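You operate a simulated robot arm through the tools that you are given. There is no shell and no other tool. Be economical: measure what you need, move in short steps, check, and stop when the job is done.

You run a simulated robot arm. Do the job below in one go: nothing can be reset, and whatever is moved stays where it is left.

TASK
Wash the blue cage in the bath and return it to the mat.
Fine: the black brush works it clean and goes back in its cup.

Only the result counts: the job must be done as asked and must still hold three seconds after the hand-in. Knocking over, shifting, dropping, spilling or breaking anything else fails it.

THE ROBOT
A 7-joint arm with a two-finger parallel gripper, fixed in place. Base frame: the origin is at the foot of the arm, x ahead of it, y to its left, z up; the work surface is at about z = 0. Readings come in mm, rad, newtons and seconds.
With the tool pointing down near the work surface it reaches from about 220 to 580 mm from the base axis. Its first joint turns from -1.152 to 1.152 rad. Payload 2.5 kg.
Tool frame: the origin (TCP) lies between the finger pads and is the grasp point; the fingertips stand 23 mm ahead of it; z points along the fingers, y is the line along which they close. Largest opening 94 mm; finger width 38, thickness 10; the body of the gripper, 54 by 96 mm, starts 39 mm behind the TCP.
Orientation is that of the tool frame in the base frame, as a unit quaternion [x, y, z, w]. With the fingers straight down and closing along the base's y, the tool's x points along the base's -x, its y along +y and its z along -z.

THE INTERFACE
- The arm moves only by the tool send_rows. Its argument "rows" is a list of rows, each an object (a shift or turn left out is 0, a gripper value left out holds the last) with "offset": the shift along the tool's x, y, z in units of 150 mm (1.0 is 150 mm), a list of three; "rotation": the turn, a rotation vector about the tool's x, y, z in units of 45 degrees (1.0 is 45 degrees), a list of three. In form: [{"offset": [dx, dy, dz], "rotation": [rx, ry, rz]}, ...]. A call has 1 to 10 rows; each row is the pose to reach, as a shift and turn from the pose commanded when the call began, along the tool's axes at that moment. "fingers" is the finger opening in mm, from 0 to 94, set as the call begins (left out, the last holds). A call with a number of a shift or a turn outside -1 to 1 is refused whole. Each row takes 0.2 s and may step no farther than 50 mm and 0.15 rad from the row before; otherwise, or with a gripper value out of range, the whole call is refused. Where a pose cannot be reached the arm comes as near as it can. A force on the tool above 40 N (or 10 N above the force at the start of the call, whichever is more), or a blocked arm, ends the call early, and 0.2 s more pass. Each finger travels about 108 mm/s and halts on what it meets, pressing with about 38 N; the grip force reading is that of the motor and also rises with nothing between the fingers. The clock runs only during rows and for 0.2 s after the last one: add rows that repeat a pose to give the fingers time. The reply holds the time, the measured pose of the TCP, the force on the tool along the base axes, the opening and the grip force, in the units named above and with some noise, with the torque about the TCP (base axes, N m) and any sound that the robot's microphone picked up.
- Cameras (640 x 400 px; columns grow to the right, rows downward): "scene" is fixed at [120.4, -404, 552.5]; the picture's right is [0.84, -0.54, 0.00], its down [-0.28, -0.43, -0.86] and it looks along [0.46, 0.72, -0.51] (base axes); focal length 214 px, centre (320, 200). "wrist" rides on the gripper at [86, 16, -74] in the tool frame; the picture's right is [-0.18, 0.98, 0.00], its down [-0.58, -0.11, -0.81] and it looks along [-0.79, -0.15, 0.59] (tool axes); focal length 243 px, centre (320, 200). There is no depth. A picture from a camera that has moved, and an enlarged one, comes with that camera's place and axes in the base frame and with its lens.
- camera(camera): a new picture of that camera. No time passes.
- enlarge(camera, box): a new picture of the part [left, top, right, bottom] of that camera's present view, enlarged. No time passes.
- finish_job(): hands the job in; it is judged then, once.

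Work in short steps. Places have to be worked out from the pictures, the camera data and where the tool is seen: move nearer, look again, correct. Check each grasp and each placing, and mend what went wrong. You have 120 turns and 64 pictures in all, those below and enlarged ones among them. Open the gripper and draw the arm clear of the work before you hand the job in, unless the task says otherwise; then end with one line.

The tools are called after "Emit:" by a JSON object that holds its "op" and its "data". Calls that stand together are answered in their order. send_rows: Moves the arm, as the interface text tells. Its arguments: {"type":"object","properties":{"rows":{"type":"array"},"fingers":{"type":"number"}},"required":["rows"]} The other tools are called the same way: camera (camera) takes a picture; enlarge (camera, box) takes an enlarged picture of a part of a camera's view; finish_job () hands the job in.

At the start:

```text
clock: 0.0
tool_pos: [366.7, -164.1, 464.5]
ee_rot: [0.0, 1.0, 0.0, 0.001]
wrist_force: [0.4, -0.3, -0.3]
wrist_torque: [-0.04, 0.0, -0.03]
grip_width: 94.1
grasp_force: 0.0
```

scene: 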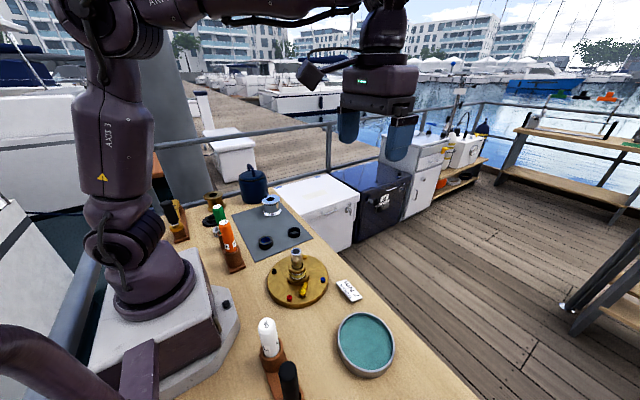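
wrist: 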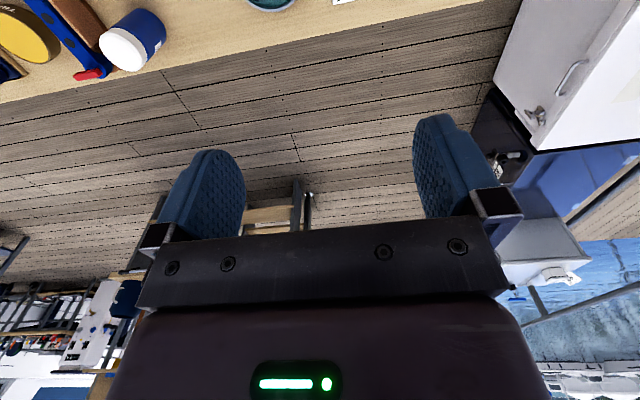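

I start by enlarging the work area to identify the objects.

Emit:
{"op": "enlarge", "data": {"camera": "scene", "box": [150, 150, 350, 275]}}

Emit:
{"op": "enlarge", "data": {"camera": "scene", "box": [220, 240, 476, 400]}}

```text
3.20 times, centred on (250, 212) of scene
camera zoom: at [120.4, -404.0, 552.5], right [0.84, -0.54, 0.0], down [-0.28, -0.43, -0.86], along [0.46, 0.72, -0.51], focal length 686 px, centre (544, 160)
```

zoom: 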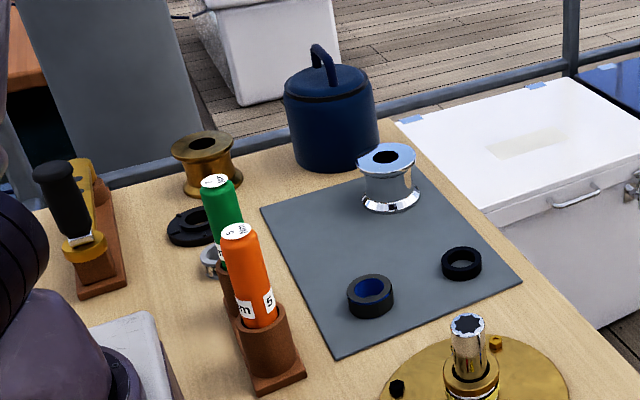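

```text
2.50 times, centred on (348, 320) of scene
camera zoom: at [120.4, -404.0, 552.5], right [0.84, -0.54, 0.0], down [-0.28, -0.43, -0.86], along [0.46, 0.72, -0.51], focal length 536 px, centre (250, -100)
```

zoom: 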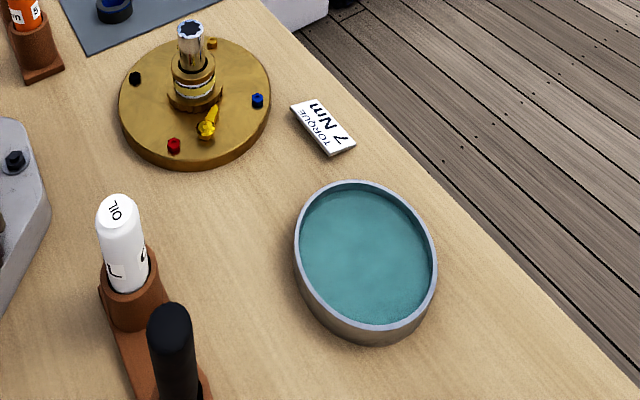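

The blue cage looks like the blue-lined ring on the mat, and a black-handled tool sits by the oil. The wrist camera hints at more objects at negative y. I'll turn the gripper to look that way.

Emit:
{"op": "send_rows", "data": {"rows": [{"rotation": [0, 0, 0.16]}, {"rotation": [0, 0, 0.33]}, {"rotation": [0, 0, 0.5]}, {"rotation": [0, 0, 0.67]}, {"rotation": [0, 0, 0.83]}, {"rotation": [0, 0, 1.0]}]}}

Emit:
{"op": "camera", "data": {"camera": "wrist"}}

Emit:
{"op": "camera", "data": {"camera": "scene"}}

```text
clock: 1.4
tool_pos: [367.4, -164.1, 463.3]
ee_rot: [0.383, 0.924, 0.001, 0.0]
wrist_force: [-0.2, -0.1, 0.4]
wrist_torque: [-0.02, 0.02, 0.0]
grip_width: 94.1
grasp_force: 0.0
```

```text
59 pictures are left
camera wrist: at [316.5, -91.2, 538.7], right [0.83, 0.56, 0.0], down [0.33, -0.49, 0.81], along [0.45, -0.67, -0.59], focal length 243 px, centre (320, 200)
```

wrist: 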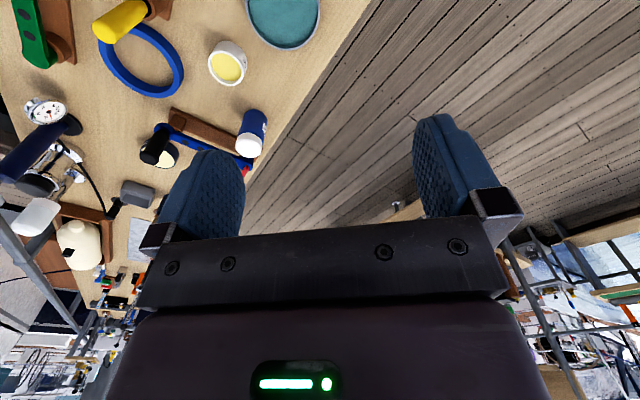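

```text
58 pictures are left
```

scene: 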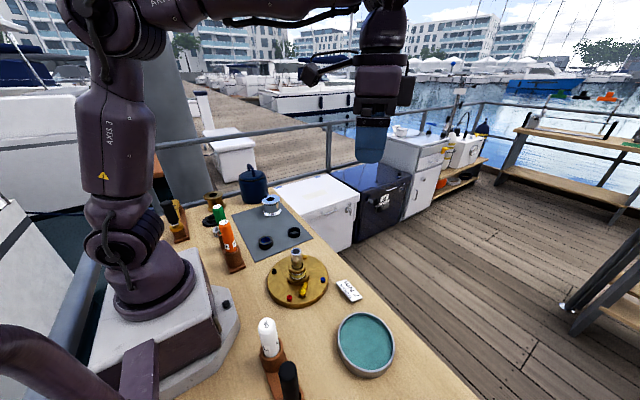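

More tools lie at negative y. I turn another 45° to see them and the black-handled item better.

Emit:
{"op": "send_rows", "data": {"rows": [{"rotation": [0, 0, 0.16]}, {"rotation": [0, 0, 0.33]}, {"rotation": [0, 0, 0.5]}, {"rotation": [0, 0, 0.67]}, {"rotation": [0, 0, 0.83]}, {"rotation": [0, 0, 1.0]}]}}

Emit:
{"op": "camera", "data": {"camera": "wrist"}}

```text
clock: 2.8
tool_pos: [367.0, -164.2, 463.1]
ee_rot: [0.708, 0.706, 0.001, 0.0]
wrist_force: [0.1, -0.8, -0.1]
wrist_torque: [0.01, 0.04, 0.0]
grip_width: 93.9
grasp_force: 0.2
```

```text
57 pictures are left
camera wrist: at [382.8, -77.2, 538.7], right [0.98, -0.19, 0.0], down [-0.11, -0.58, 0.81], along [-0.15, -0.79, -0.59], focal length 243 px, centre (320, 200)
```

wrist: 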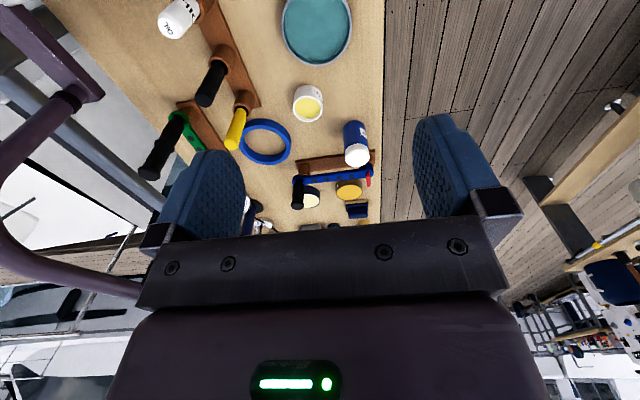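

Emit:
{"op": "enlarge", "data": {"camera": "wrist", "box": [130, 0, 390, 162]}}

```text
2.46 times, centred on (260, 81) of wrist
camera zoom: at [382.8, -77.2, 538.7], right [0.98, -0.19, 0.0], down [-0.11, -0.58, 0.81], along [-0.15, -0.79, -0.59], focal length 597 px, centre (468, 493)
```

zoom: 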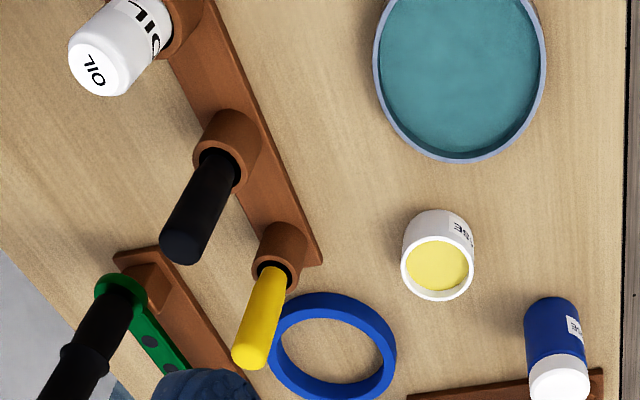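

The bench is mapped: the bath is near (342,-248) with about 128 mm diameter. The black brush is near (158,-255) with its top at about z=180, and the blue-lined cage is near (272,207). I travel toward the cage, staying high.

Emit:
{"op": "send_rows", "data": {"rows": [{"offset": [0.25, -0.05, 0.0]}, {"offset": [0.5, -0.1, 0.0]}, {"offset": [0.75, -0.15, 0.0]}, {"offset": [1.0, -0.2, 0.0]}]}}

Emit:
{"op": "send_rows", "data": {"rows": [{"offset": [0.25, -0.05, 0.15]}, {"offset": [0.5, -0.1, 0.3]}, {"offset": [0.75, -0.15, 0.45]}, {"offset": [1.0, -0.2, 0.6]}]}}

Emit:
{"op": "send_rows", "data": {"rows": [{"offset": [0.15, -0.07, 0.25]}, {"offset": [0.3, -0.13, 0.5]}, {"offset": [0.45, -0.2, 0.75]}, {"offset": [0.47, -0.22, 1.0]}]}}

Emit:
{"op": "camera", "data": {"camera": "wrist"}}

```text
clock: 3.8
tool_pos: [336.5, -12.4, 463.6]
ee_rot: [0.707, 0.707, 0.001, 0.001]
wrist_force: [0.2, -0.8, 0.1]
wrist_torque: [-0.02, 0.01, 0.01]
grip_width: 93.9
grasp_force: 0.0
```

```text
clock: 4.8
tool_pos: [305.8, 136.4, 372.5]
ee_rot: [0.707, 0.707, -0.001, 0.0]
wrist_force: [-0.3, 0.0, 0.0]
wrist_torque: [-0.03, -0.03, 0.02]
grip_width: 94.0
grasp_force: 0.2
```

```text
clock: 5.8
tool_pos: [272.7, 207.5, 224.3]
ee_rot: [0.707, 0.707, 0.0, 0.0]
wrist_force: [0.2, 0.1, 0.2]
wrist_torque: [-0.03, 0.02, -0.03]
grip_width: 94.2
grasp_force: 0.1
```

```text
55 pictures are left
camera wrist: at [288.7, 293.3, 299.3], right [0.98, -0.18, 0.0], down [-0.11, -0.58, 0.81], along [-0.15, -0.79, -0.59], focal length 243 px, centre (320, 200)
```

wrist: 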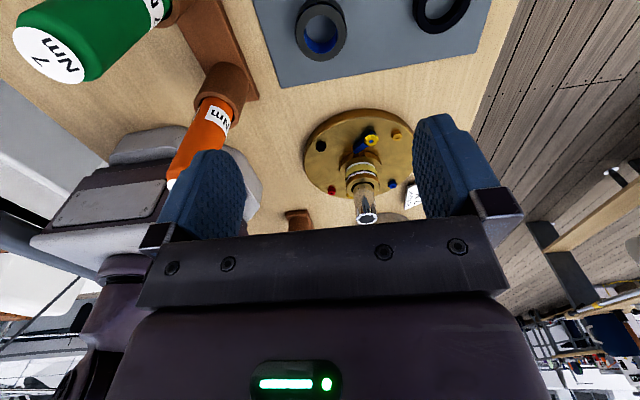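

Emit:
{"op": "enlarge", "data": {"camera": "wrist", "box": [260, 0, 380, 75]}}

```text
5.33 times, centred on (320, 38) of wrist
camera zoom: at [288.7, 293.3, 299.3], right [0.98, -0.18, 0.0], down [-0.11, -0.58, 0.81], along [-0.15, -0.79, -0.59], focal length 1294 px, centre (320, 1067)
```

zoom: 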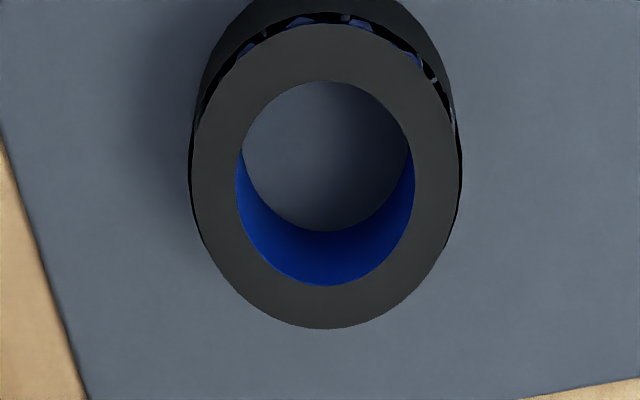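

The cage is 50 mm across and about 25 mm tall, at (272,200). I descend around it with the opening set to 80 mm.

Emit:
{"op": "send_rows", "data": {"rows": [{"offset": [-0.05, 0, 0.3]}, {"offset": [-0.05, 0, 0.6]}, {"offset": [-0.05, 0, 0.9]}], "fingers": 80}}

Emit:
{"op": "camera", "data": {"camera": "wrist"}}

```text
clock: 6.6
tool_pos: [273.8, 198.7, 90.8]
ee_rot: [0.707, 0.707, 0.0, 0.001]
wrist_force: [-0.4, -0.2, 0.6]
wrist_torque: [-0.01, -0.02, 0.0]
grip_width: 79.9
grasp_force: 0.1
```

```text
53 pictures are left
camera wrist: at [289.5, 285.5, 165.1], right [0.98, -0.18, 0.0], down [-0.11, -0.58, 0.81], along [-0.15, -0.79, -0.59], focal length 243 px, centre (320, 200)
```

wrist: 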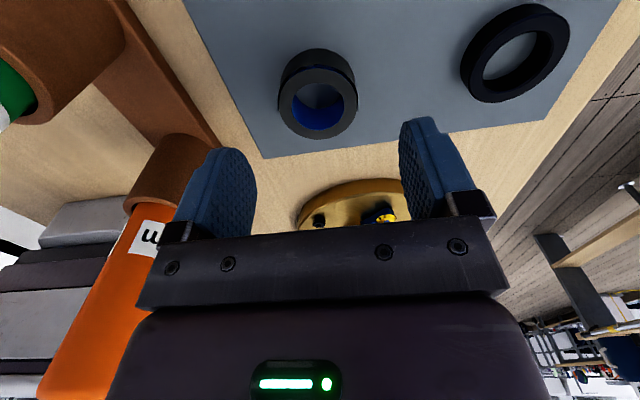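

Confirmed, cage at about (272,201). I go down to z≈30 and close.

Emit:
{"op": "send_rows", "data": {"rows": [{"offset": [0.015, -0.01, 0.2]}, {"offset": [0.015, -0.01, 0.4]}]}}

Emit:
{"op": "send_rows", "data": {"rows": [{"offset": [0, 0, 0]}, {"offset": [0, 0, 0]}, {"offset": [0, 0, 0]}], "fingers": 40}}

Emit:
{"op": "camera", "data": {"camera": "wrist"}}

```text
clock: 7.2
tool_pos: [271.5, 200.6, 29.2]
ee_rot: [0.707, 0.707, 0.0, 0.001]
wrist_force: [-0.4, -0.6, -0.3]
wrist_torque: [-0.02, -0.03, 0.0]
grip_width: 79.8
grasp_force: 0.1
```

```text
clock: 8.0
tool_pos: [271.6, 200.9, 29.0]
ee_rot: [0.707, 0.707, 0.0, 0.0]
wrist_force: [0.4, -0.1, -0.3]
wrist_torque: [0.01, -0.02, 0.01]
grip_width: 51.7
grasp_force: 38.0
```

```text
52 pictures are left
camera wrist: at [288.0, 287.3, 104.3], right [0.98, -0.18, 0.0], down [-0.11, -0.58, 0.81], along [-0.15, -0.79, -0.59], focal length 243 px, centre (320, 200)
```

wrist: 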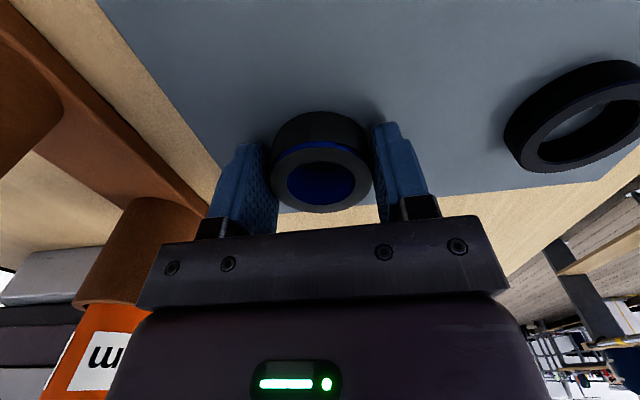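

Cage gripped (51.7 mm). The other ring also shows a hint of blue, so I check it before lifting.

Emit:
{"op": "enlarge", "data": {"camera": "wrist", "box": [260, 40, 640, 220]}}

Emit:
{"op": "enlarge", "data": {"camera": "scene", "box": [240, 190, 320, 260]}}

```text
1.68 times, centred on (450, 130) of wrist
camera zoom: at [288.0, 287.3, 104.3], right [0.98, -0.18, 0.0], down [-0.11, -0.58, 0.81], along [-0.15, -0.79, -0.59], focal length 409 px, centre (101, 318)
```

zoom: 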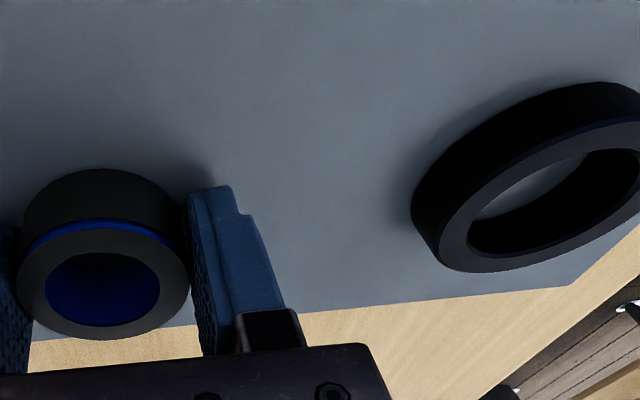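

```text
5.71 times, centred on (280, 225) of scene
camera zoom: at [120.4, -404.0, 552.5], right [0.84, -0.54, 0.0], down [-0.28, -0.43, -0.86], along [0.46, 0.72, -0.51], focal length 1226 px, centre (549, 57)
```

zoom: 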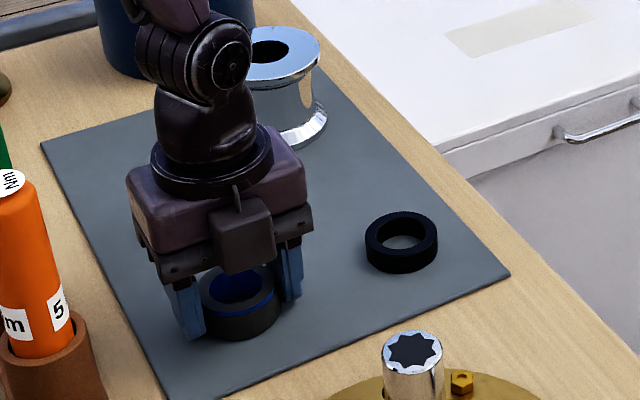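

This one is the blue cage and it is held firmly. I lift it and carry it toward the bath at about z=190.

Emit:
{"op": "send_rows", "data": {"rows": [{"offset": [0, 0, -0.25]}, {"offset": [0, 0, -0.5]}, {"offset": [0, 0, -0.75]}, {"offset": [0, 0, -1.0]}]}}

Emit:
{"op": "send_rows", "data": {"rows": [{"offset": [-0.25, 0.04, -0.05]}, {"offset": [-0.5, 0.08, -0.1]}, {"offset": [-0.75, 0.12, -0.1]}, {"offset": [-1.0, 0.16, -0.1]}]}}

Emit:
{"op": "send_rows", "data": {"rows": [{"offset": [-0.25, 0.04, 0]}, {"offset": [-0.5, 0.08, 0]}, {"offset": [-0.75, 0.12, 0]}, {"offset": [-1.0, 0.16, 0]}]}}

Emit:
{"op": "camera", "data": {"camera": "wrist"}}

```text
clock: 9.0
tool_pos: [272.0, 201.4, 178.5]
ee_rot: [0.707, 0.707, 0.0, -0.001]
wrist_force: [0.5, 0.2, -0.9]
wrist_torque: [0.01, 0.0, 0.01]
grip_width: 51.7
grasp_force: 38.3
```

```text
clock: 10.0
tool_pos: [296.6, 50.3, 193.9]
ee_rot: [0.706, 0.708, 0.0, 0.0]
wrist_force: [0.3, 0.5, -1.8]
wrist_torque: [-0.01, 0.01, -0.03]
grip_width: 51.6
grasp_force: 37.8
```

```text
clock: 11.0
tool_pos: [320.2, -99.9, 194.7]
ee_rot: [0.707, 0.707, 0.0, -0.001]
wrist_force: [0.1, 0.8, -1.6]
wrist_torque: [-0.03, -0.01, -0.02]
grip_width: 51.7
grasp_force: 38.3
```

```text
49 pictures are left
camera wrist: at [335.8, -13.8, 270.0], right [0.98, -0.18, 0.0], down [-0.11, -0.58, 0.81], along [-0.15, -0.79, -0.59], focal length 243 px, centre (320, 200)
```

wrist: 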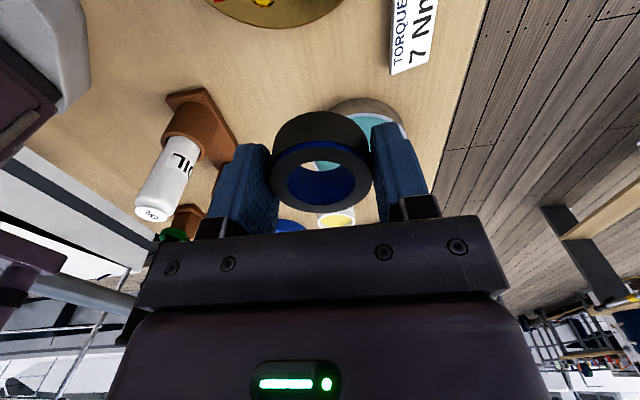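

Next I move over the bath centre, still high, and check from both cameras.

Emit:
{"op": "send_rows", "data": {"rows": [{"offset": [-0.25, 0.04, 0]}, {"offset": [-0.5, 0.08, 0]}, {"offset": [-0.75, 0.12, 0]}, {"offset": [-0.987, 0.14, 0]}]}}

Emit:
{"op": "camera", "data": {"camera": "wrist"}}

Emit:
{"op": "camera", "data": {"camera": "scene"}}

```text
clock: 12.0
tool_pos: [342.1, -248.1, 195.3]
ee_rot: [0.708, 0.707, 0.0, 0.0]
wrist_force: [-1.4, 0.3, -0.5]
wrist_torque: [0.02, 0.01, 0.01]
grip_width: 51.7
grasp_force: 38.0
```

```text
48 pictures are left
camera wrist: at [357.1, -161.0, 269.8], right [0.98, -0.18, 0.0], down [-0.11, -0.58, 0.81], along [-0.15, -0.79, -0.59], focal length 243 px, centre (320, 200)
```

wrist: 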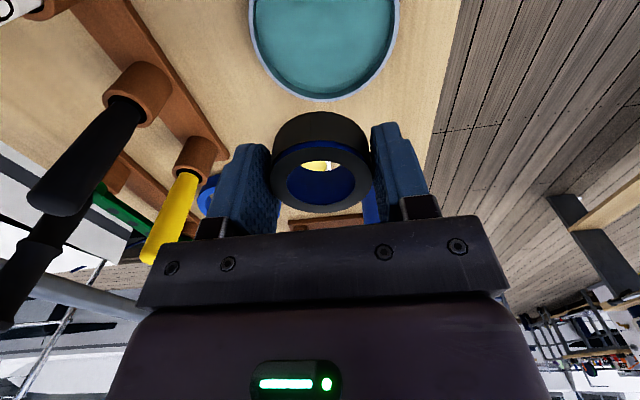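

```text
47 pictures are left
```

scene: 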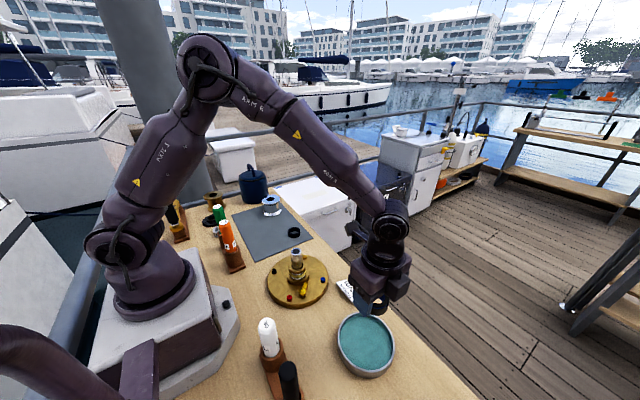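

The bath centre works out to about (343,-246). I lower the cage into it.

Emit:
{"op": "send_rows", "data": {"rows": [{"offset": [0.01, 0.0, 0.3]}, {"offset": [0.01, 0.0, 0.6]}, {"offset": [0.01, 0.0, 0.9]}]}}

Emit:
{"op": "camera", "data": {"camera": "wrist"}}

```text
clock: 12.8
tool_pos: [341.0, -244.7, 58.1]
ee_rot: [0.707, 0.707, 0.0, 0.002]
wrist_force: [-1.7, 0.1, -1.5]
wrist_torque: [-0.03, -0.05, 0.01]
grip_width: 51.8
grasp_force: 37.9
```

```text
46 pictures are left
camera wrist: at [357.1, -158.0, 132.8], right [0.98, -0.18, 0.0], down [-0.11, -0.58, 0.81], along [-0.15, -0.79, -0.59], focal length 243 px, centre (320, 200)
```

wrist: 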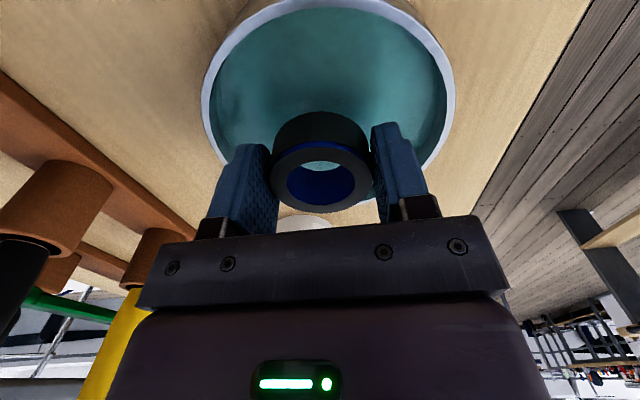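

Well centred. I lower it the last 25–30 mm in small steps, watching the force.

Emit:
{"op": "send_rows", "data": {"rows": [{"offset": [0, 0.01, 0.08]}, {"offset": [0, 0.01, 0.14]}, {"offset": [0, 0.01, 0.17]}]}}

Emit:
{"op": "enlarge", "data": {"camera": "scene", "box": [320, 280, 420, 390]}}

```text
clock: 13.6
tool_pos: [341.7, -245.7, 31.8]
ee_rot: [0.707, 0.707, 0.001, 0.001]
wrist_force: [0.5, -0.4, 0.1]
wrist_torque: [-0.01, -0.03, -0.03]
grip_width: 51.9
grasp_force: 38.1
```

```text
3.64 times, centred on (370, 335) of scene
camera zoom: at [120.4, -404.0, 552.5], right [0.84, -0.54, 0.0], down [-0.28, -0.43, -0.86], along [0.46, 0.72, -0.51], focal length 780 px, centre (138, -291)
```

zoom: 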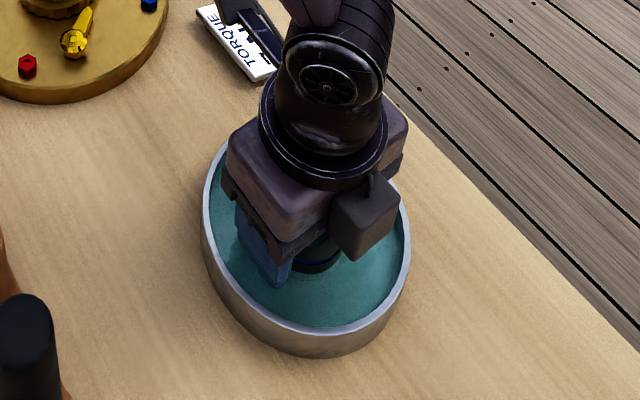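

The force reading suggests it is nearly touching the bottom. I lower it slightly more to find contact.

Emit:
{"op": "send_rows", "data": {"rows": [{"offset": [0, 0, 0.01]}, {"offset": [0, 0, 0.02]}]}}

```text
clock: 14.2
tool_pos: [342.1, -244.9, 31.5]
ee_rot: [0.707, 0.707, -0.001, 0.001]
wrist_force: [-3.4, 3.4, 11.3]
wrist_torque: [0.19, 0.26, 0.02]
grip_width: 51.8
grasp_force: 37.6
```

Contact confirmed. I release it, opening to 66 mm, and go up.

Emit:
{"op": "send_rows", "data": {"rows": [{"offset": [0, 0, -0.015]}, {"offset": [0, 0, -0.015]}], "fingers": 66}}

Emit:
{"op": "send_rows", "data": {"rows": [{"offset": [0, 0, -0.2]}, {"offset": [0, 0, -0.5]}, {"offset": [0, 0, -0.8]}, {"offset": [0, 0, -1.0]}]}}

Emit:
{"op": "camera", "data": {"camera": "wrist"}}

```text
clock: 14.8
tool_pos: [341.7, -244.6, 32.1]
ee_rot: [0.707, 0.707, 0.0, -0.001]
wrist_force: [0.9, 0.0, 0.0]
wrist_torque: [0.01, -0.01, -0.01]
grip_width: 66.1
grasp_force: 0.0
```

```text
clock: 15.8
tool_pos: [343.2, -245.7, 182.2]
ee_rot: [0.707, 0.707, 0.0, 0.0]
wrist_force: [0.5, 0.4, -0.2]
wrist_torque: [-0.02, 0.01, -0.02]
grip_width: 65.8
grasp_force: 0.0
```

```text
44 pictures are left
camera wrist: at [358.3, -159.4, 258.4], right [0.98, -0.18, 0.0], down [-0.11, -0.58, 0.81], along [-0.15, -0.79, -0.59], focal length 243 px, centre (320, 200)
```

wrist: 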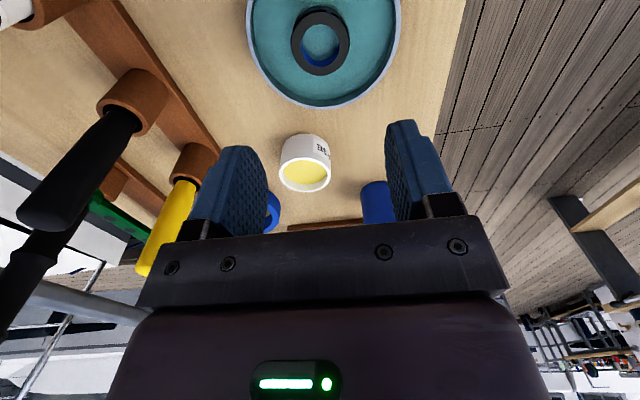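

The cage rests in the bath centre. Now I measure the black brush and its cup.

Emit:
{"op": "enlarge", "data": {"camera": "wrist", "box": [0, 50, 240, 280]}}

Emit:
{"op": "enlarge", "data": {"camera": "scene", "box": [240, 300, 340, 400]}}

```text
1.74 times, centred on (120, 165) of wrist
camera zoom: at [358.3, -159.4, 258.4], right [0.98, -0.18, 0.0], down [-0.11, -0.58, 0.81], along [-0.15, -0.79, -0.59], focal length 422 px, centre (668, 261)
```

zoom: 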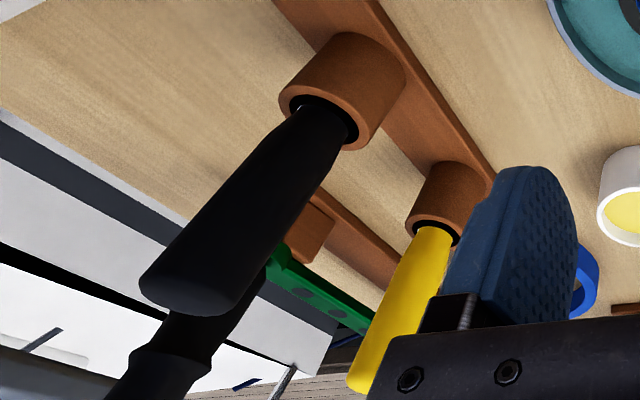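

```text
4.00 times, centred on (290, 350) of scene
camera zoom: at [120.4, -404.0, 552.5], right [0.84, -0.54, 0.0], down [-0.28, -0.43, -0.86], along [0.46, 0.72, -0.51], focal length 858 px, centre (440, -400)
```

zoom: 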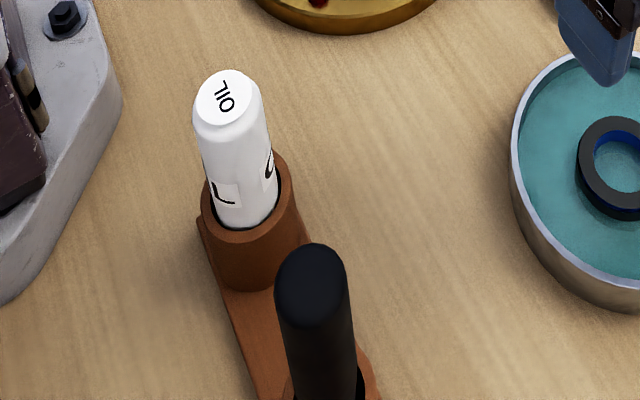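

The brush axis is at about (157,-257), with the handle top at z≈172, the cup mouth at z≈69 and the handle about 27 mm thick. I rise and move above it.

Emit:
{"op": "send_rows", "data": {"rows": [{"offset": [0, 0, -0.3]}, {"offset": [-0.02, -0.25, -0.4]}, {"offset": [-0.04, -0.5, -0.4]}, {"offset": [-0.05, -0.75, -0.4]}, {"offset": [-0.06, -1.0, -0.4]}]}}

Emit:
{"op": "camera", "data": {"camera": "wrist"}}

Emit:
{"op": "camera", "data": {"camera": "scene"}}

```text
clock: 17.0
tool_pos: [192.6, -253.2, 242.8]
ee_rot: [0.706, 0.708, 0.0, 0.0]
wrist_force: [0.0, 0.0, 0.2]
wrist_torque: [0.0, 0.0, 0.01]
grip_width: 66.0
grasp_force: 0.1
```

```text
41 pictures are left
camera wrist: at [208.1, -168.2, 318.0], right [0.98, -0.18, 0.0], down [-0.11, -0.58, 0.81], along [-0.15, -0.79, -0.59], focal length 243 px, centre (320, 200)
```

wrist: 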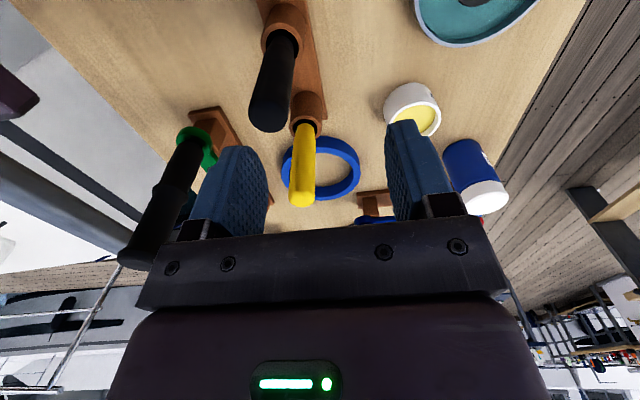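

```text
40 pictures are left
```

scene: 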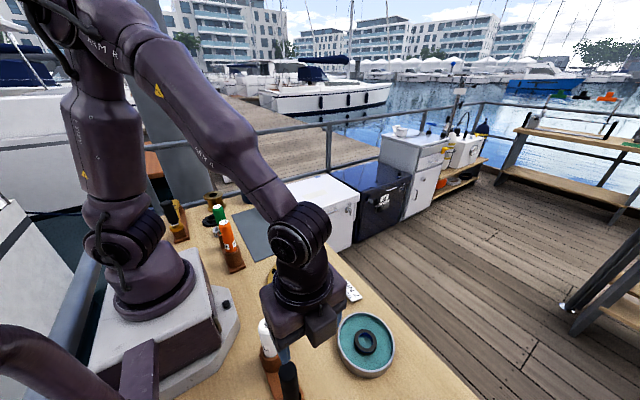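

Handle top confirmed at about (155.5,-257.5). I align and lower to TCP z≈145, keeping the palm above the handle end.

Emit:
{"op": "send_rows", "data": {"rows": [{"offset": [-0.03, -0.245, 0]}, {"offset": [-0.03, -0.245, 0]}]}}

Emit:
{"op": "send_rows", "data": {"rows": [{"offset": [0, 0, 0.2]}, {"offset": [0, 0, 0.4]}, {"offset": [0, 0, 0.64]}]}}

Emit:
{"op": "camera", "data": {"camera": "wrist"}}

```text
clock: 17.6
tool_pos: [155.2, -258.8, 243.4]
ee_rot: [0.707, 0.707, 0.0, 0.0]
wrist_force: [0.1, -0.1, -0.1]
wrist_torque: [0.0, 0.02, 0.01]
grip_width: 66.0
grasp_force: 0.0
```

```text
clock: 18.4
tool_pos: [153.8, -259.1, 146.6]
ee_rot: [0.707, 0.707, 0.0, -0.001]
wrist_force: [-0.5, -0.6, -0.5]
wrist_torque: [0.0, -0.03, -0.01]
grip_width: 66.0
grasp_force: 0.0
```

```text
39 pictures are left
camera wrist: at [170.6, -171.9, 221.5], right [0.98, -0.18, 0.0], down [-0.11, -0.58, 0.81], along [-0.15, -0.79, -0.59], focal length 243 px, centre (320, 200)
```

wrist: 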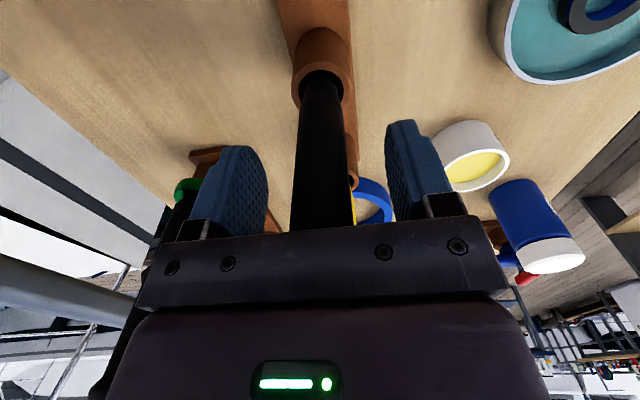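

The handle is between the fingers. I nudge 2 mm in x and close.

Emit:
{"op": "send_rows", "data": {"rows": [{"offset": [0.005, 0.012, 0]}, {"offset": [0.005, 0.012, 0]}]}}

Emit:
{"op": "send_rows", "data": {"rows": [{"offset": [0, 0, 0]}, {"offset": [0, 0, 0]}, {"offset": [0, 0, 0]}], "fingers": 15}}

```text
clock: 19.0
tool_pos: [156.1, -257.6, 147.0]
ee_rot: [0.707, 0.707, 0.0, 0.0]
wrist_force: [0.3, -0.3, -0.1]
wrist_torque: [0.02, 0.03, 0.02]
grip_width: 66.3
grasp_force: 0.1
```

```text
clock: 19.8
tool_pos: [157.6, -257.8, 147.1]
ee_rot: [0.707, 0.707, 0.001, 0.0]
wrist_force: [-0.4, -0.2, 0.0]
wrist_torque: [-0.02, -0.01, 0.02]
grip_width: 25.8
grasp_force: 38.0
```

The brush is gripped with the TCP at (157.6,-257.8,147.1), which I keep for the return. I lift straight up slowly.

Emit:
{"op": "send_rows", "data": {"rows": [{"offset": [0, 0, -0.15]}, {"offset": [0, 0, -0.35]}, {"offset": [0, 0, -0.55]}, {"offset": [0, 0, -0.75]}, {"offset": [0, 0, -1.0]}]}}

Emit:
{"op": "camera", "data": {"camera": "wrist"}}

Emit:
{"op": "camera", "data": {"camera": "scene"}}

```text
clock: 21.0
tool_pos: [157.0, -257.6, 297.4]
ee_rot: [0.707, 0.707, -0.001, 0.0]
wrist_force: [-0.4, 0.1, -0.2]
wrist_torque: [-0.02, -0.01, 0.0]
grip_width: 25.8
grasp_force: 37.5
```

```text
38 pictures are left
camera wrist: at [173.3, -171.3, 372.8], right [0.98, -0.18, 0.0], down [-0.11, -0.58, 0.81], along [-0.15, -0.79, -0.59], focal length 243 px, centre (320, 200)
```

wrist: 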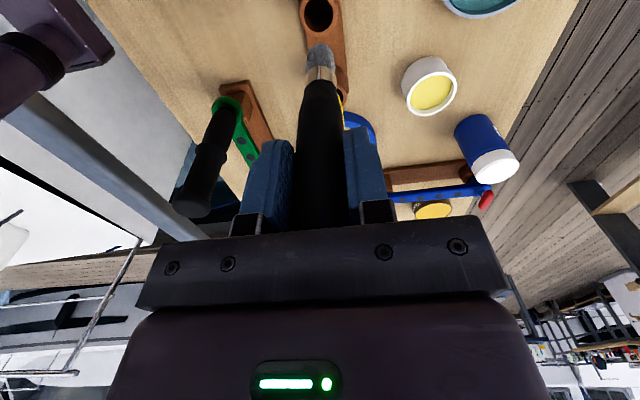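

```text
37 pictures are left
```

scene: 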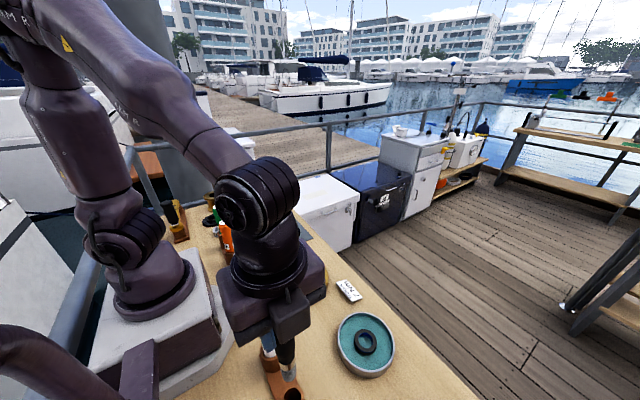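

Emit:
{"op": "enlarge", "data": {"camera": "wrist", "box": [270, 0, 370, 100]}}

Emit:
{"op": "enlarge", "data": {"camera": "scene", "box": [240, 310, 340, 400]}}

```text
4.00 times, centred on (320, 50) of wrist
camera zoom: at [173.3, -171.3, 372.8], right [0.98, -0.18, 0.0], down [-0.11, -0.58, 0.81], along [-0.15, -0.79, -0.59], focal length 970 px, centre (320, 800)
```

zoom: 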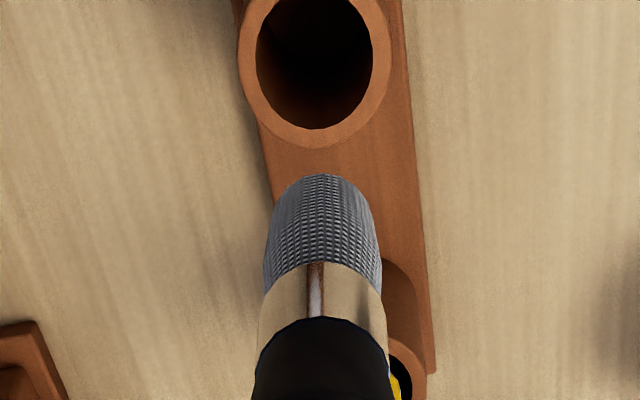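

```text
4.44 times, centred on (290, 355) of scene
camera zoom: at [120.4, -404.0, 552.5], right [0.84, -0.54, 0.0], down [-0.28, -0.43, -0.86], along [0.46, 0.72, -0.51], focal length 953 px, centre (453, -489)
```

zoom: 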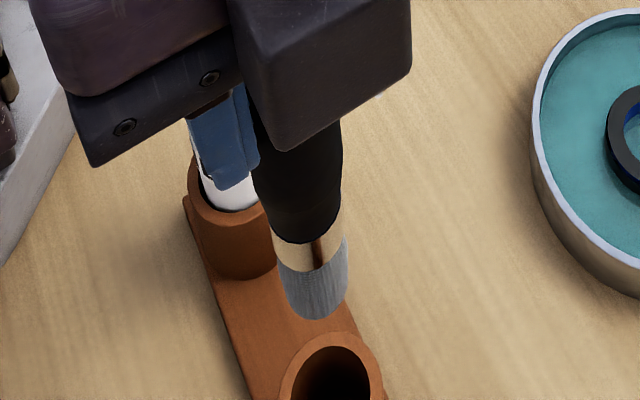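

The bristle tip is about 132 mm below the TCP and clear of the cup. I carry the brush over the cage in the bath.

Emit:
{"op": "send_rows", "data": {"rows": [{"offset": [0, 0.25, 0]}, {"offset": [0.02, 0.5, 0]}, {"offset": [0.04, 0.75, 0]}, {"offset": [0.06, 1.0, 0]}]}}

Emit:
{"op": "send_rows", "data": {"rows": [{"offset": [0.02, 0.12, 0]}, {"offset": [0.04, 0.24, 0.2]}, {"offset": [0.04, 0.24, 0.45]}]}}

Emit:
{"op": "camera", "data": {"camera": "wrist"}}

Emit:
{"op": "enlarge", "data": {"camera": "scene", "box": [310, 260, 430, 390]}}

```text
clock: 22.0
tool_pos: [307.3, -249.0, 297.4]
ee_rot: [0.707, 0.708, 0.0, -0.001]
wrist_force: [-0.9, -0.3, -0.7]
wrist_torque: [-0.03, 0.03, -0.01]
grip_width: 25.6
grasp_force: 37.4
```

```text
clock: 22.8
tool_pos: [343.1, -244.4, 229.6]
ee_rot: [0.707, 0.707, 0.0, 0.0]
wrist_force: [-0.1, 0.3, -0.7]
wrist_torque: [-0.02, -0.02, -0.01]
grip_width: 25.9
grasp_force: 38.3
```

```text
34 pictures are left
camera wrist: at [359.3, -156.8, 305.2], right [0.98, -0.18, 0.0], down [-0.11, -0.58, 0.81], along [-0.15, -0.79, -0.59], focal length 243 px, centre (320, 200)
```

wrist: 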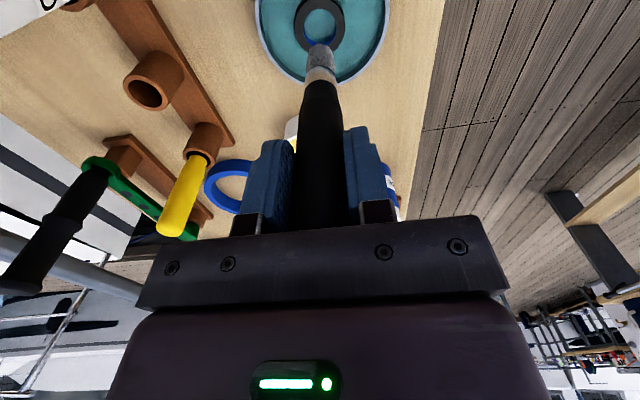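

```text
3.08 times, centred on (370, 325) of scene
camera zoom: at [120.4, -404.0, 552.5], right [0.84, -0.54, 0.0], down [-0.28, -0.43, -0.86], along [0.46, 0.72, -0.51], focal length 660 px, centre (166, -185)
```

zoom: 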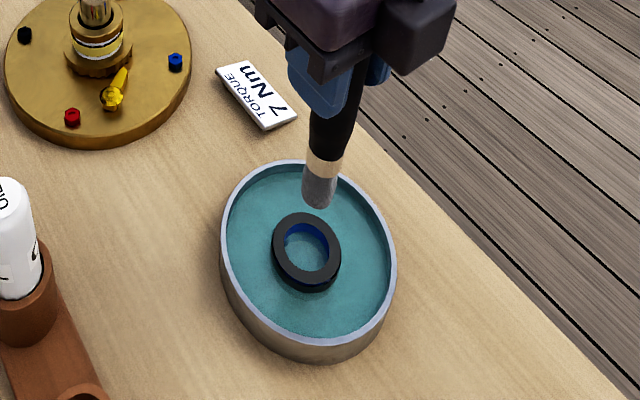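

The cage is centred at about (343,-242) and the brush is above it. I lower the bristles into the bore.

Emit:
{"op": "send_rows", "data": {"rows": [{"offset": [0.015, 0.0, 0.2]}, {"offset": [0.015, 0.0, 0.4]}, {"offset": [0.015, 0.0, 0.48]}]}}

Emit:
{"op": "enlarge", "data": {"camera": "scene", "box": [330, 290, 410, 380]}}

Emit:
{"op": "enlarge", "data": {"camera": "wrist", "box": [240, 0, 400, 100]}}

```text
clock: 23.6
tool_pos: [343.2, -240.8, 157.5]
ee_rot: [0.707, 0.707, 0.001, -0.001]
wrist_force: [-0.5, 0.0, 0.3]
wrist_torque: [-0.02, 0.04, -0.03]
grip_width: 25.8
grasp_force: 37.4
```

```text
4.44 times, centred on (370, 335) of scene
camera zoom: at [120.4, -404.0, 552.5], right [0.84, -0.54, 0.0], down [-0.28, -0.43, -0.86], along [0.46, 0.72, -0.51], focal length 953 px, centre (98, -400)
```

zoom: 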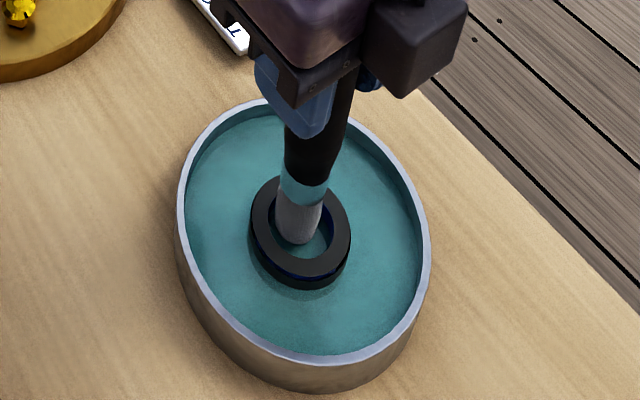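

```text
4.00 times, centred on (320, 50) of wrist
camera zoom: at [359.1, -154.5, 232.5], right [0.98, -0.18, 0.0], down [-0.11, -0.58, 0.81], along [-0.15, -0.79, -0.59], focal length 970 px, centre (320, 800)
```

zoom: 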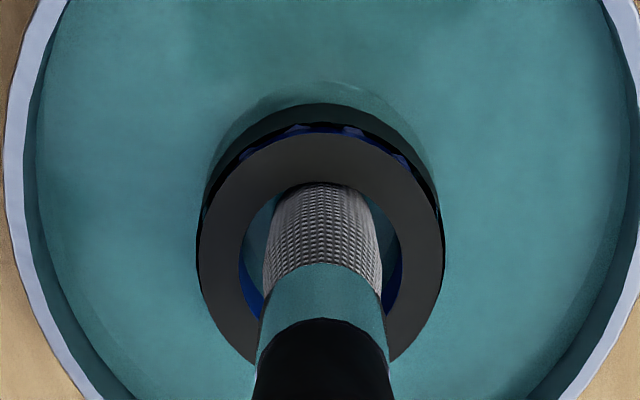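

The bristles are entering the bore freely. I lower 8 mm and scrub small circles inside.

Emit:
{"op": "send_rows", "data": {"rows": [{"offset": [0, 0, 0.05]}, {"offset": [0.04, 0, 0.06]}, {"offset": [0.03, 0.03, 0.06]}, {"offset": [0, 0.04, 0.06]}, {"offset": [-0.03, 0.03, 0.06]}, {"offset": [-0.04, 0, 0.06]}, {"offset": [-0.03, -0.03, 0.06]}, {"offset": [0, -0.04, 0.06]}, {"offset": [0.03, -0.03, 0.06]}, {"offset": [0.04, 0, 0.06]}]}}

Emit:
{"op": "enlarge", "data": {"camera": "wrist", "box": [240, 0, 400, 100]}}

```text
clock: 25.8
tool_pos: [343.4, -236.0, 146.4]
ee_rot: [0.707, 0.707, 0.0, -0.001]
wrist_force: [0.2, -0.6, -0.2]
wrist_torque: [-0.01, 0.01, 0.03]
grip_width: 25.7
grasp_force: 37.2
```

```text
4.00 times, centred on (320, 50) of wrist
camera zoom: at [359.5, -148.6, 223.0], right [0.98, -0.18, 0.0], down [-0.11, -0.58, 0.81], along [-0.15, -0.79, -0.59], focal length 970 px, centre (320, 800)
```

zoom: 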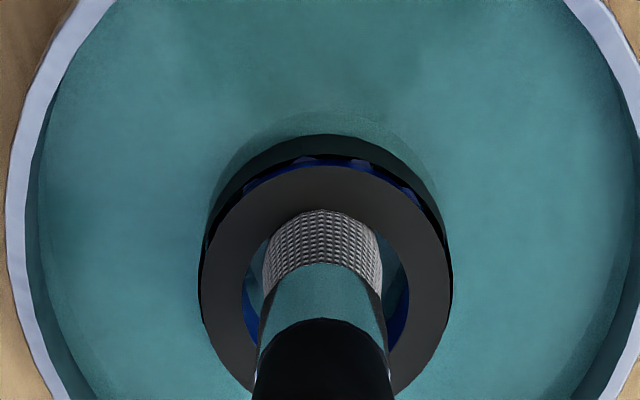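

No visible change yet. I scrub wider circles so the bristles press the bore.

Emit:
{"op": "send_rows", "data": {"rows": [{"offset": [0.02, 0, 0]}, {"offset": [0.0, 0.042, 0]}, {"offset": [-0.04, 0.06, 0]}, {"offset": [-0.08, 0.042, 0]}, {"offset": [-0.1, 0, 0]}, {"offset": [-0.08, -0.042, 0]}, {"offset": [-0.04, -0.06, 0]}, {"offset": [0.0, -0.042, 0]}, {"offset": [0.02, 0, 0]}, {"offset": [-0.04, 0, 0]}]}}

Emit:
{"op": "enlarge", "data": {"camera": "wrist", "box": [240, 0, 400, 100]}}

```text
clock: 28.0
tool_pos: [343.7, -241.2, 148.4]
ee_rot: [0.707, 0.707, 0.0, 0.001]
wrist_force: [0.0, 0.6, -1.2]
wrist_torque: [0.01, 0.03, 0.02]
grip_width: 25.8
grasp_force: 38.2
```

```text
4.00 times, centred on (320, 50) of wrist
camera zoom: at [359.4, -154.4, 223.3], right [0.98, -0.18, 0.0], down [-0.11, -0.58, 0.81], along [-0.15, -0.79, -0.59], focal length 970 px, centre (320, 800)
```

zoom: 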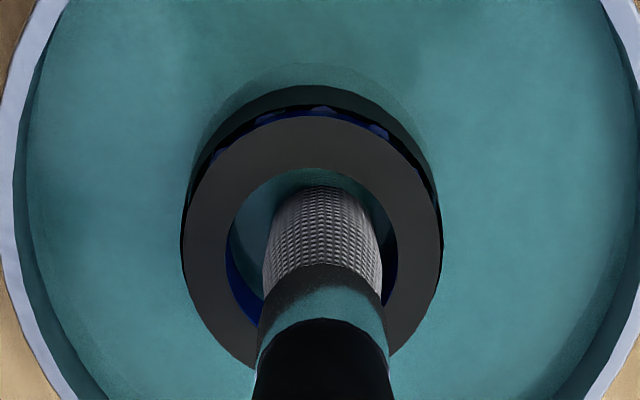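

No visible change from the bore alone. I raise, shift onto the ring's top face and find light contact.

Emit:
{"op": "send_rows", "data": {"rows": [{"offset": [0, 0, -0.15]}, {"offset": [0.13, 0, -0.15]}, {"offset": [0.13, 0, -0.1]}, {"offset": [0.13, 0, -0.09]}, {"offset": [0.13, 0, -0.08]}]}}

Emit:
{"op": "enlarge", "data": {"camera": "wrist", "box": [240, 0, 400, 100]}}

```text
clock: 29.1
tool_pos: [343.8, -222.5, 164.5]
ee_rot: [0.708, 0.706, 0.001, 0.001]
wrist_force: [-2.6, 0.8, 6.0]
wrist_torque: [0.08, 0.38, -0.02]
grip_width: 25.7
grasp_force: 38.2
stopped in row 5: the force on the tool passed its limit at 43 N (the readings are from after the stop); the commanded pose is now the measured one
```

```text
4.00 times, centred on (320, 50) of wrist
camera zoom: at [359.2, -135.9, 239.6], right [0.98, -0.19, 0.0], down [-0.11, -0.58, 0.81], along [-0.15, -0.79, -0.59], focal length 970 px, centre (320, 800)
```

zoom: 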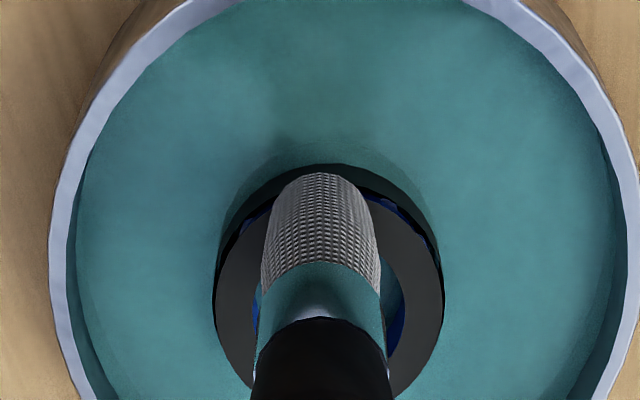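

Contact is at TCP z≈164.5. I ease up about 0.5 mm and sweep the bristles around the ring's top face.

Emit:
{"op": "send_rows", "data": {"rows": [{"offset": [0, 0, -0.003]}, {"offset": [-0.036, 0.087, -0.003]}, {"offset": [-0.123, 0.123, -0.003]}, {"offset": [-0.21, 0.087, -0.003]}, {"offset": [-0.246, 0, -0.003]}, {"offset": [-0.21, -0.087, -0.003]}, {"offset": [-0.123, -0.123, -0.003]}, {"offset": [-0.036, -0.087, -0.003]}, {"offset": [0, 0, -0.003]}]}}

Emit:
{"op": "camera", "data": {"camera": "wrist"}}

```text
clock: 31.1
tool_pos: [343.6, -221.2, 164.0]
ee_rot: [0.707, 0.707, 0.001, -0.001]
wrist_force: [-0.5, -0.5, -1.2]
wrist_torque: [0.01, -0.01, 0.02]
grip_width: 25.6
grasp_force: 37.7
```

```text
27 pictures are left
camera wrist: at [359.4, -135.4, 240.0], right [0.98, -0.19, 0.0], down [-0.11, -0.58, 0.81], along [-0.15, -0.79, -0.59], focal length 243 px, centre (320, 200)
```

wrist: 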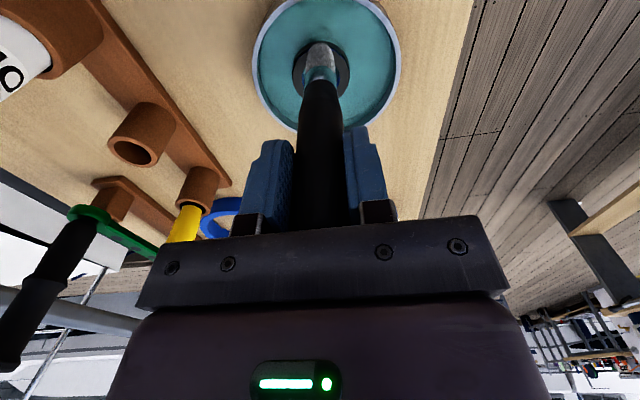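

I raise the brush a bit to inspect the cage.

Emit:
{"op": "send_rows", "data": {"rows": [{"offset": [0.1, 0, -0.25]}, {"offset": [0.2, 0, -0.4]}]}}

Emit:
{"op": "enlarge", "data": {"camera": "scene", "box": [330, 300, 410, 380]}}

Emit:
{"op": "enlarge", "data": {"camera": "wrist", "box": [260, 0, 380, 100]}}

```text
clock: 31.7
tool_pos: [341.5, -192.7, 224.6]
ee_rot: [0.707, 0.707, 0.0, 0.001]
wrist_force: [0.3, 0.1, -1.9]
wrist_torque: [0.01, 0.02, -0.01]
grip_width: 25.6
grasp_force: 37.7
```

```text
5.00 times, centred on (370, 340) of scene
camera zoom: at [120.4, -404.0, 552.5], right [0.84, -0.54, 0.0], down [-0.28, -0.43, -0.86], along [0.46, 0.72, -0.51], focal length 1072 px, centre (70, -500)
```

zoom: 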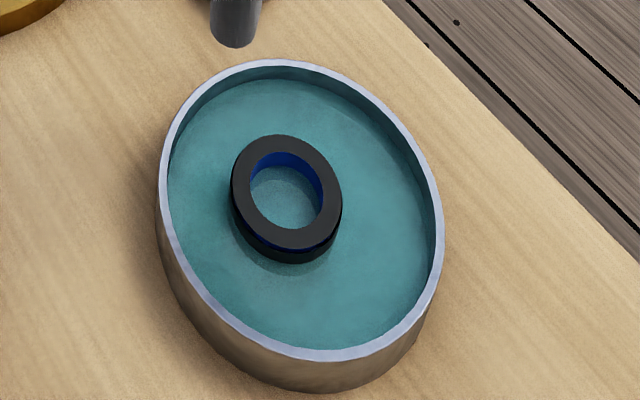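

```text
4.00 times, centred on (320, 50) of wrist
camera zoom: at [358.4, -106.0, 300.2], right [0.98, -0.19, 0.0], down [-0.11, -0.58, 0.81], along [-0.15, -0.79, -0.59], focal length 970 px, centre (320, 800)
```

zoom: 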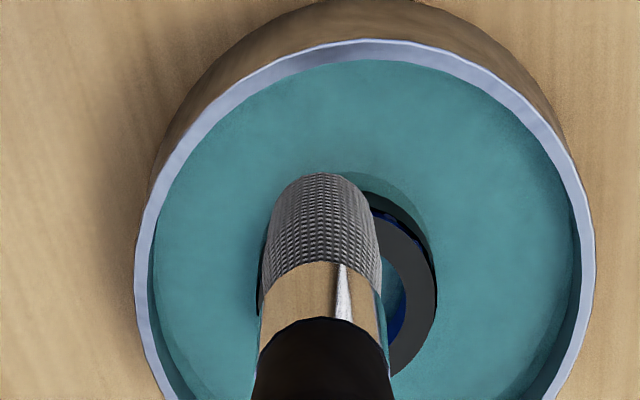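

The cage looks much the same, with no clear cleaning cue. I go back for a more thorough scrub, finding contact in sub-millimetre steps.

Emit:
{"op": "send_rows", "data": {"rows": [{"offset": [-0.1, 0, 0.2]}, {"offset": [-0.2, 0, 0.37]}, {"offset": [-0.2, 0, 0.395]}, {"offset": [-0.2, 0, 0.4]}, {"offset": [-0.2, 0, 0.404]}]}}

```text
clock: 32.9
tool_pos: [343.5, -222.5, 164.1]
ee_rot: [0.707, 0.707, 0.001, 0.002]
wrist_force: [0.8, 0.3, 1.5]
wrist_torque: [0.04, -0.1, -0.01]
grip_width: 25.5
grasp_force: 37.7
```

Light contact of about 3 N. I sweep around the ring at this height.

Emit:
{"op": "send_rows", "data": {"rows": [{"offset": [-0.036, 0.087, 0.002]}, {"offset": [-0.123, 0.123, 0.002]}, {"offset": [-0.21, 0.087, 0.002]}, {"offset": [-0.246, 0, 0.002]}, {"offset": [-0.21, -0.087, 0.002]}, {"offset": [-0.123, -0.123, 0.002]}, {"offset": [-0.036, -0.087, 0.002]}, {"offset": [0, 0, 0.002]}]}}

Emit:
{"op": "send_rows", "data": {"rows": [{"offset": [-0.036, 0.087, 0.002]}, {"offset": [-0.123, 0.123, 0.002]}, {"offset": [-0.21, 0.087, 0.002]}, {"offset": [-0.246, 0, 0.002]}, {"offset": [-0.21, -0.087, 0.002]}, {"offset": [-0.123, -0.123, 0.002]}, {"offset": [-0.036, -0.087, 0.002]}, {"offset": [0, 0, 0.002]}]}}

Emit:
{"op": "enlarge", "data": {"camera": "scene", "box": [330, 300, 410, 380]}}

```text
clock: 34.7
tool_pos: [342.4, -221.0, 163.0]
ee_rot: [0.708, 0.706, 0.001, -0.001]
wrist_force: [-0.6, -0.4, 0.3]
wrist_torque: [-0.05, 0.15, 0.02]
grip_width: 25.6
grasp_force: 38.2
```

```text
clock: 36.5
tool_pos: [343.4, -221.5, 161.2]
ee_rot: [0.707, 0.707, 0.001, 0.0]
wrist_force: [-0.1, -0.4, -0.2]
wrist_torque: [0.0, 0.0, 0.01]
grip_width: 25.8
grasp_force: 37.6
```

```text
5.00 times, centred on (370, 340) of scene
camera zoom: at [120.3, -404.0, 552.5], right [0.84, -0.54, 0.0], down [-0.28, -0.43, -0.86], along [0.46, 0.72, -0.51], focal length 1072 px, centre (70, -500)
```

zoom: 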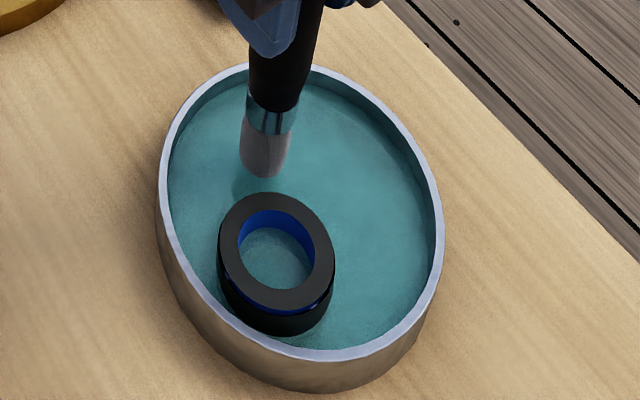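

The cage was dragged to about (318,-258) and the bath did not move. I put the bristles into the bore and rub there, which also brings the cage back to the centre.

Emit:
{"op": "send_rows", "data": {"rows": [{"offset": [0, 0, -0.13]}, {"offset": [-0.12, -0.08, -0.13]}, {"offset": [-0.243, -0.167, -0.13]}]}}

Emit:
{"op": "enlarge", "data": {"camera": "wrist", "box": [240, 0, 400, 100]}}

```text
clock: 37.3
tool_pos: [317.6, -258.2, 182.6]
ee_rot: [0.708, 0.706, 0.001, 0.001]
wrist_force: [0.1, 0.1, -0.9]
wrist_torque: [0.03, -0.01, -0.03]
grip_width: 25.2
grasp_force: 38.0
```

```text
4.00 times, centred on (320, 50) of wrist
camera zoom: at [333.6, -171.2, 258.0], right [0.98, -0.19, 0.0], down [-0.11, -0.58, 0.81], along [-0.15, -0.79, -0.59], focal length 970 px, centre (320, 800)
```

zoom: 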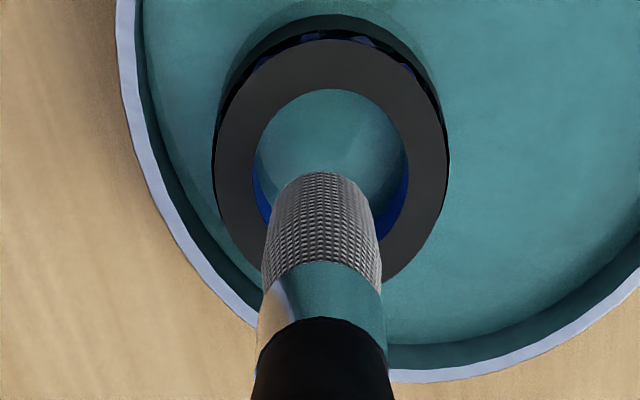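

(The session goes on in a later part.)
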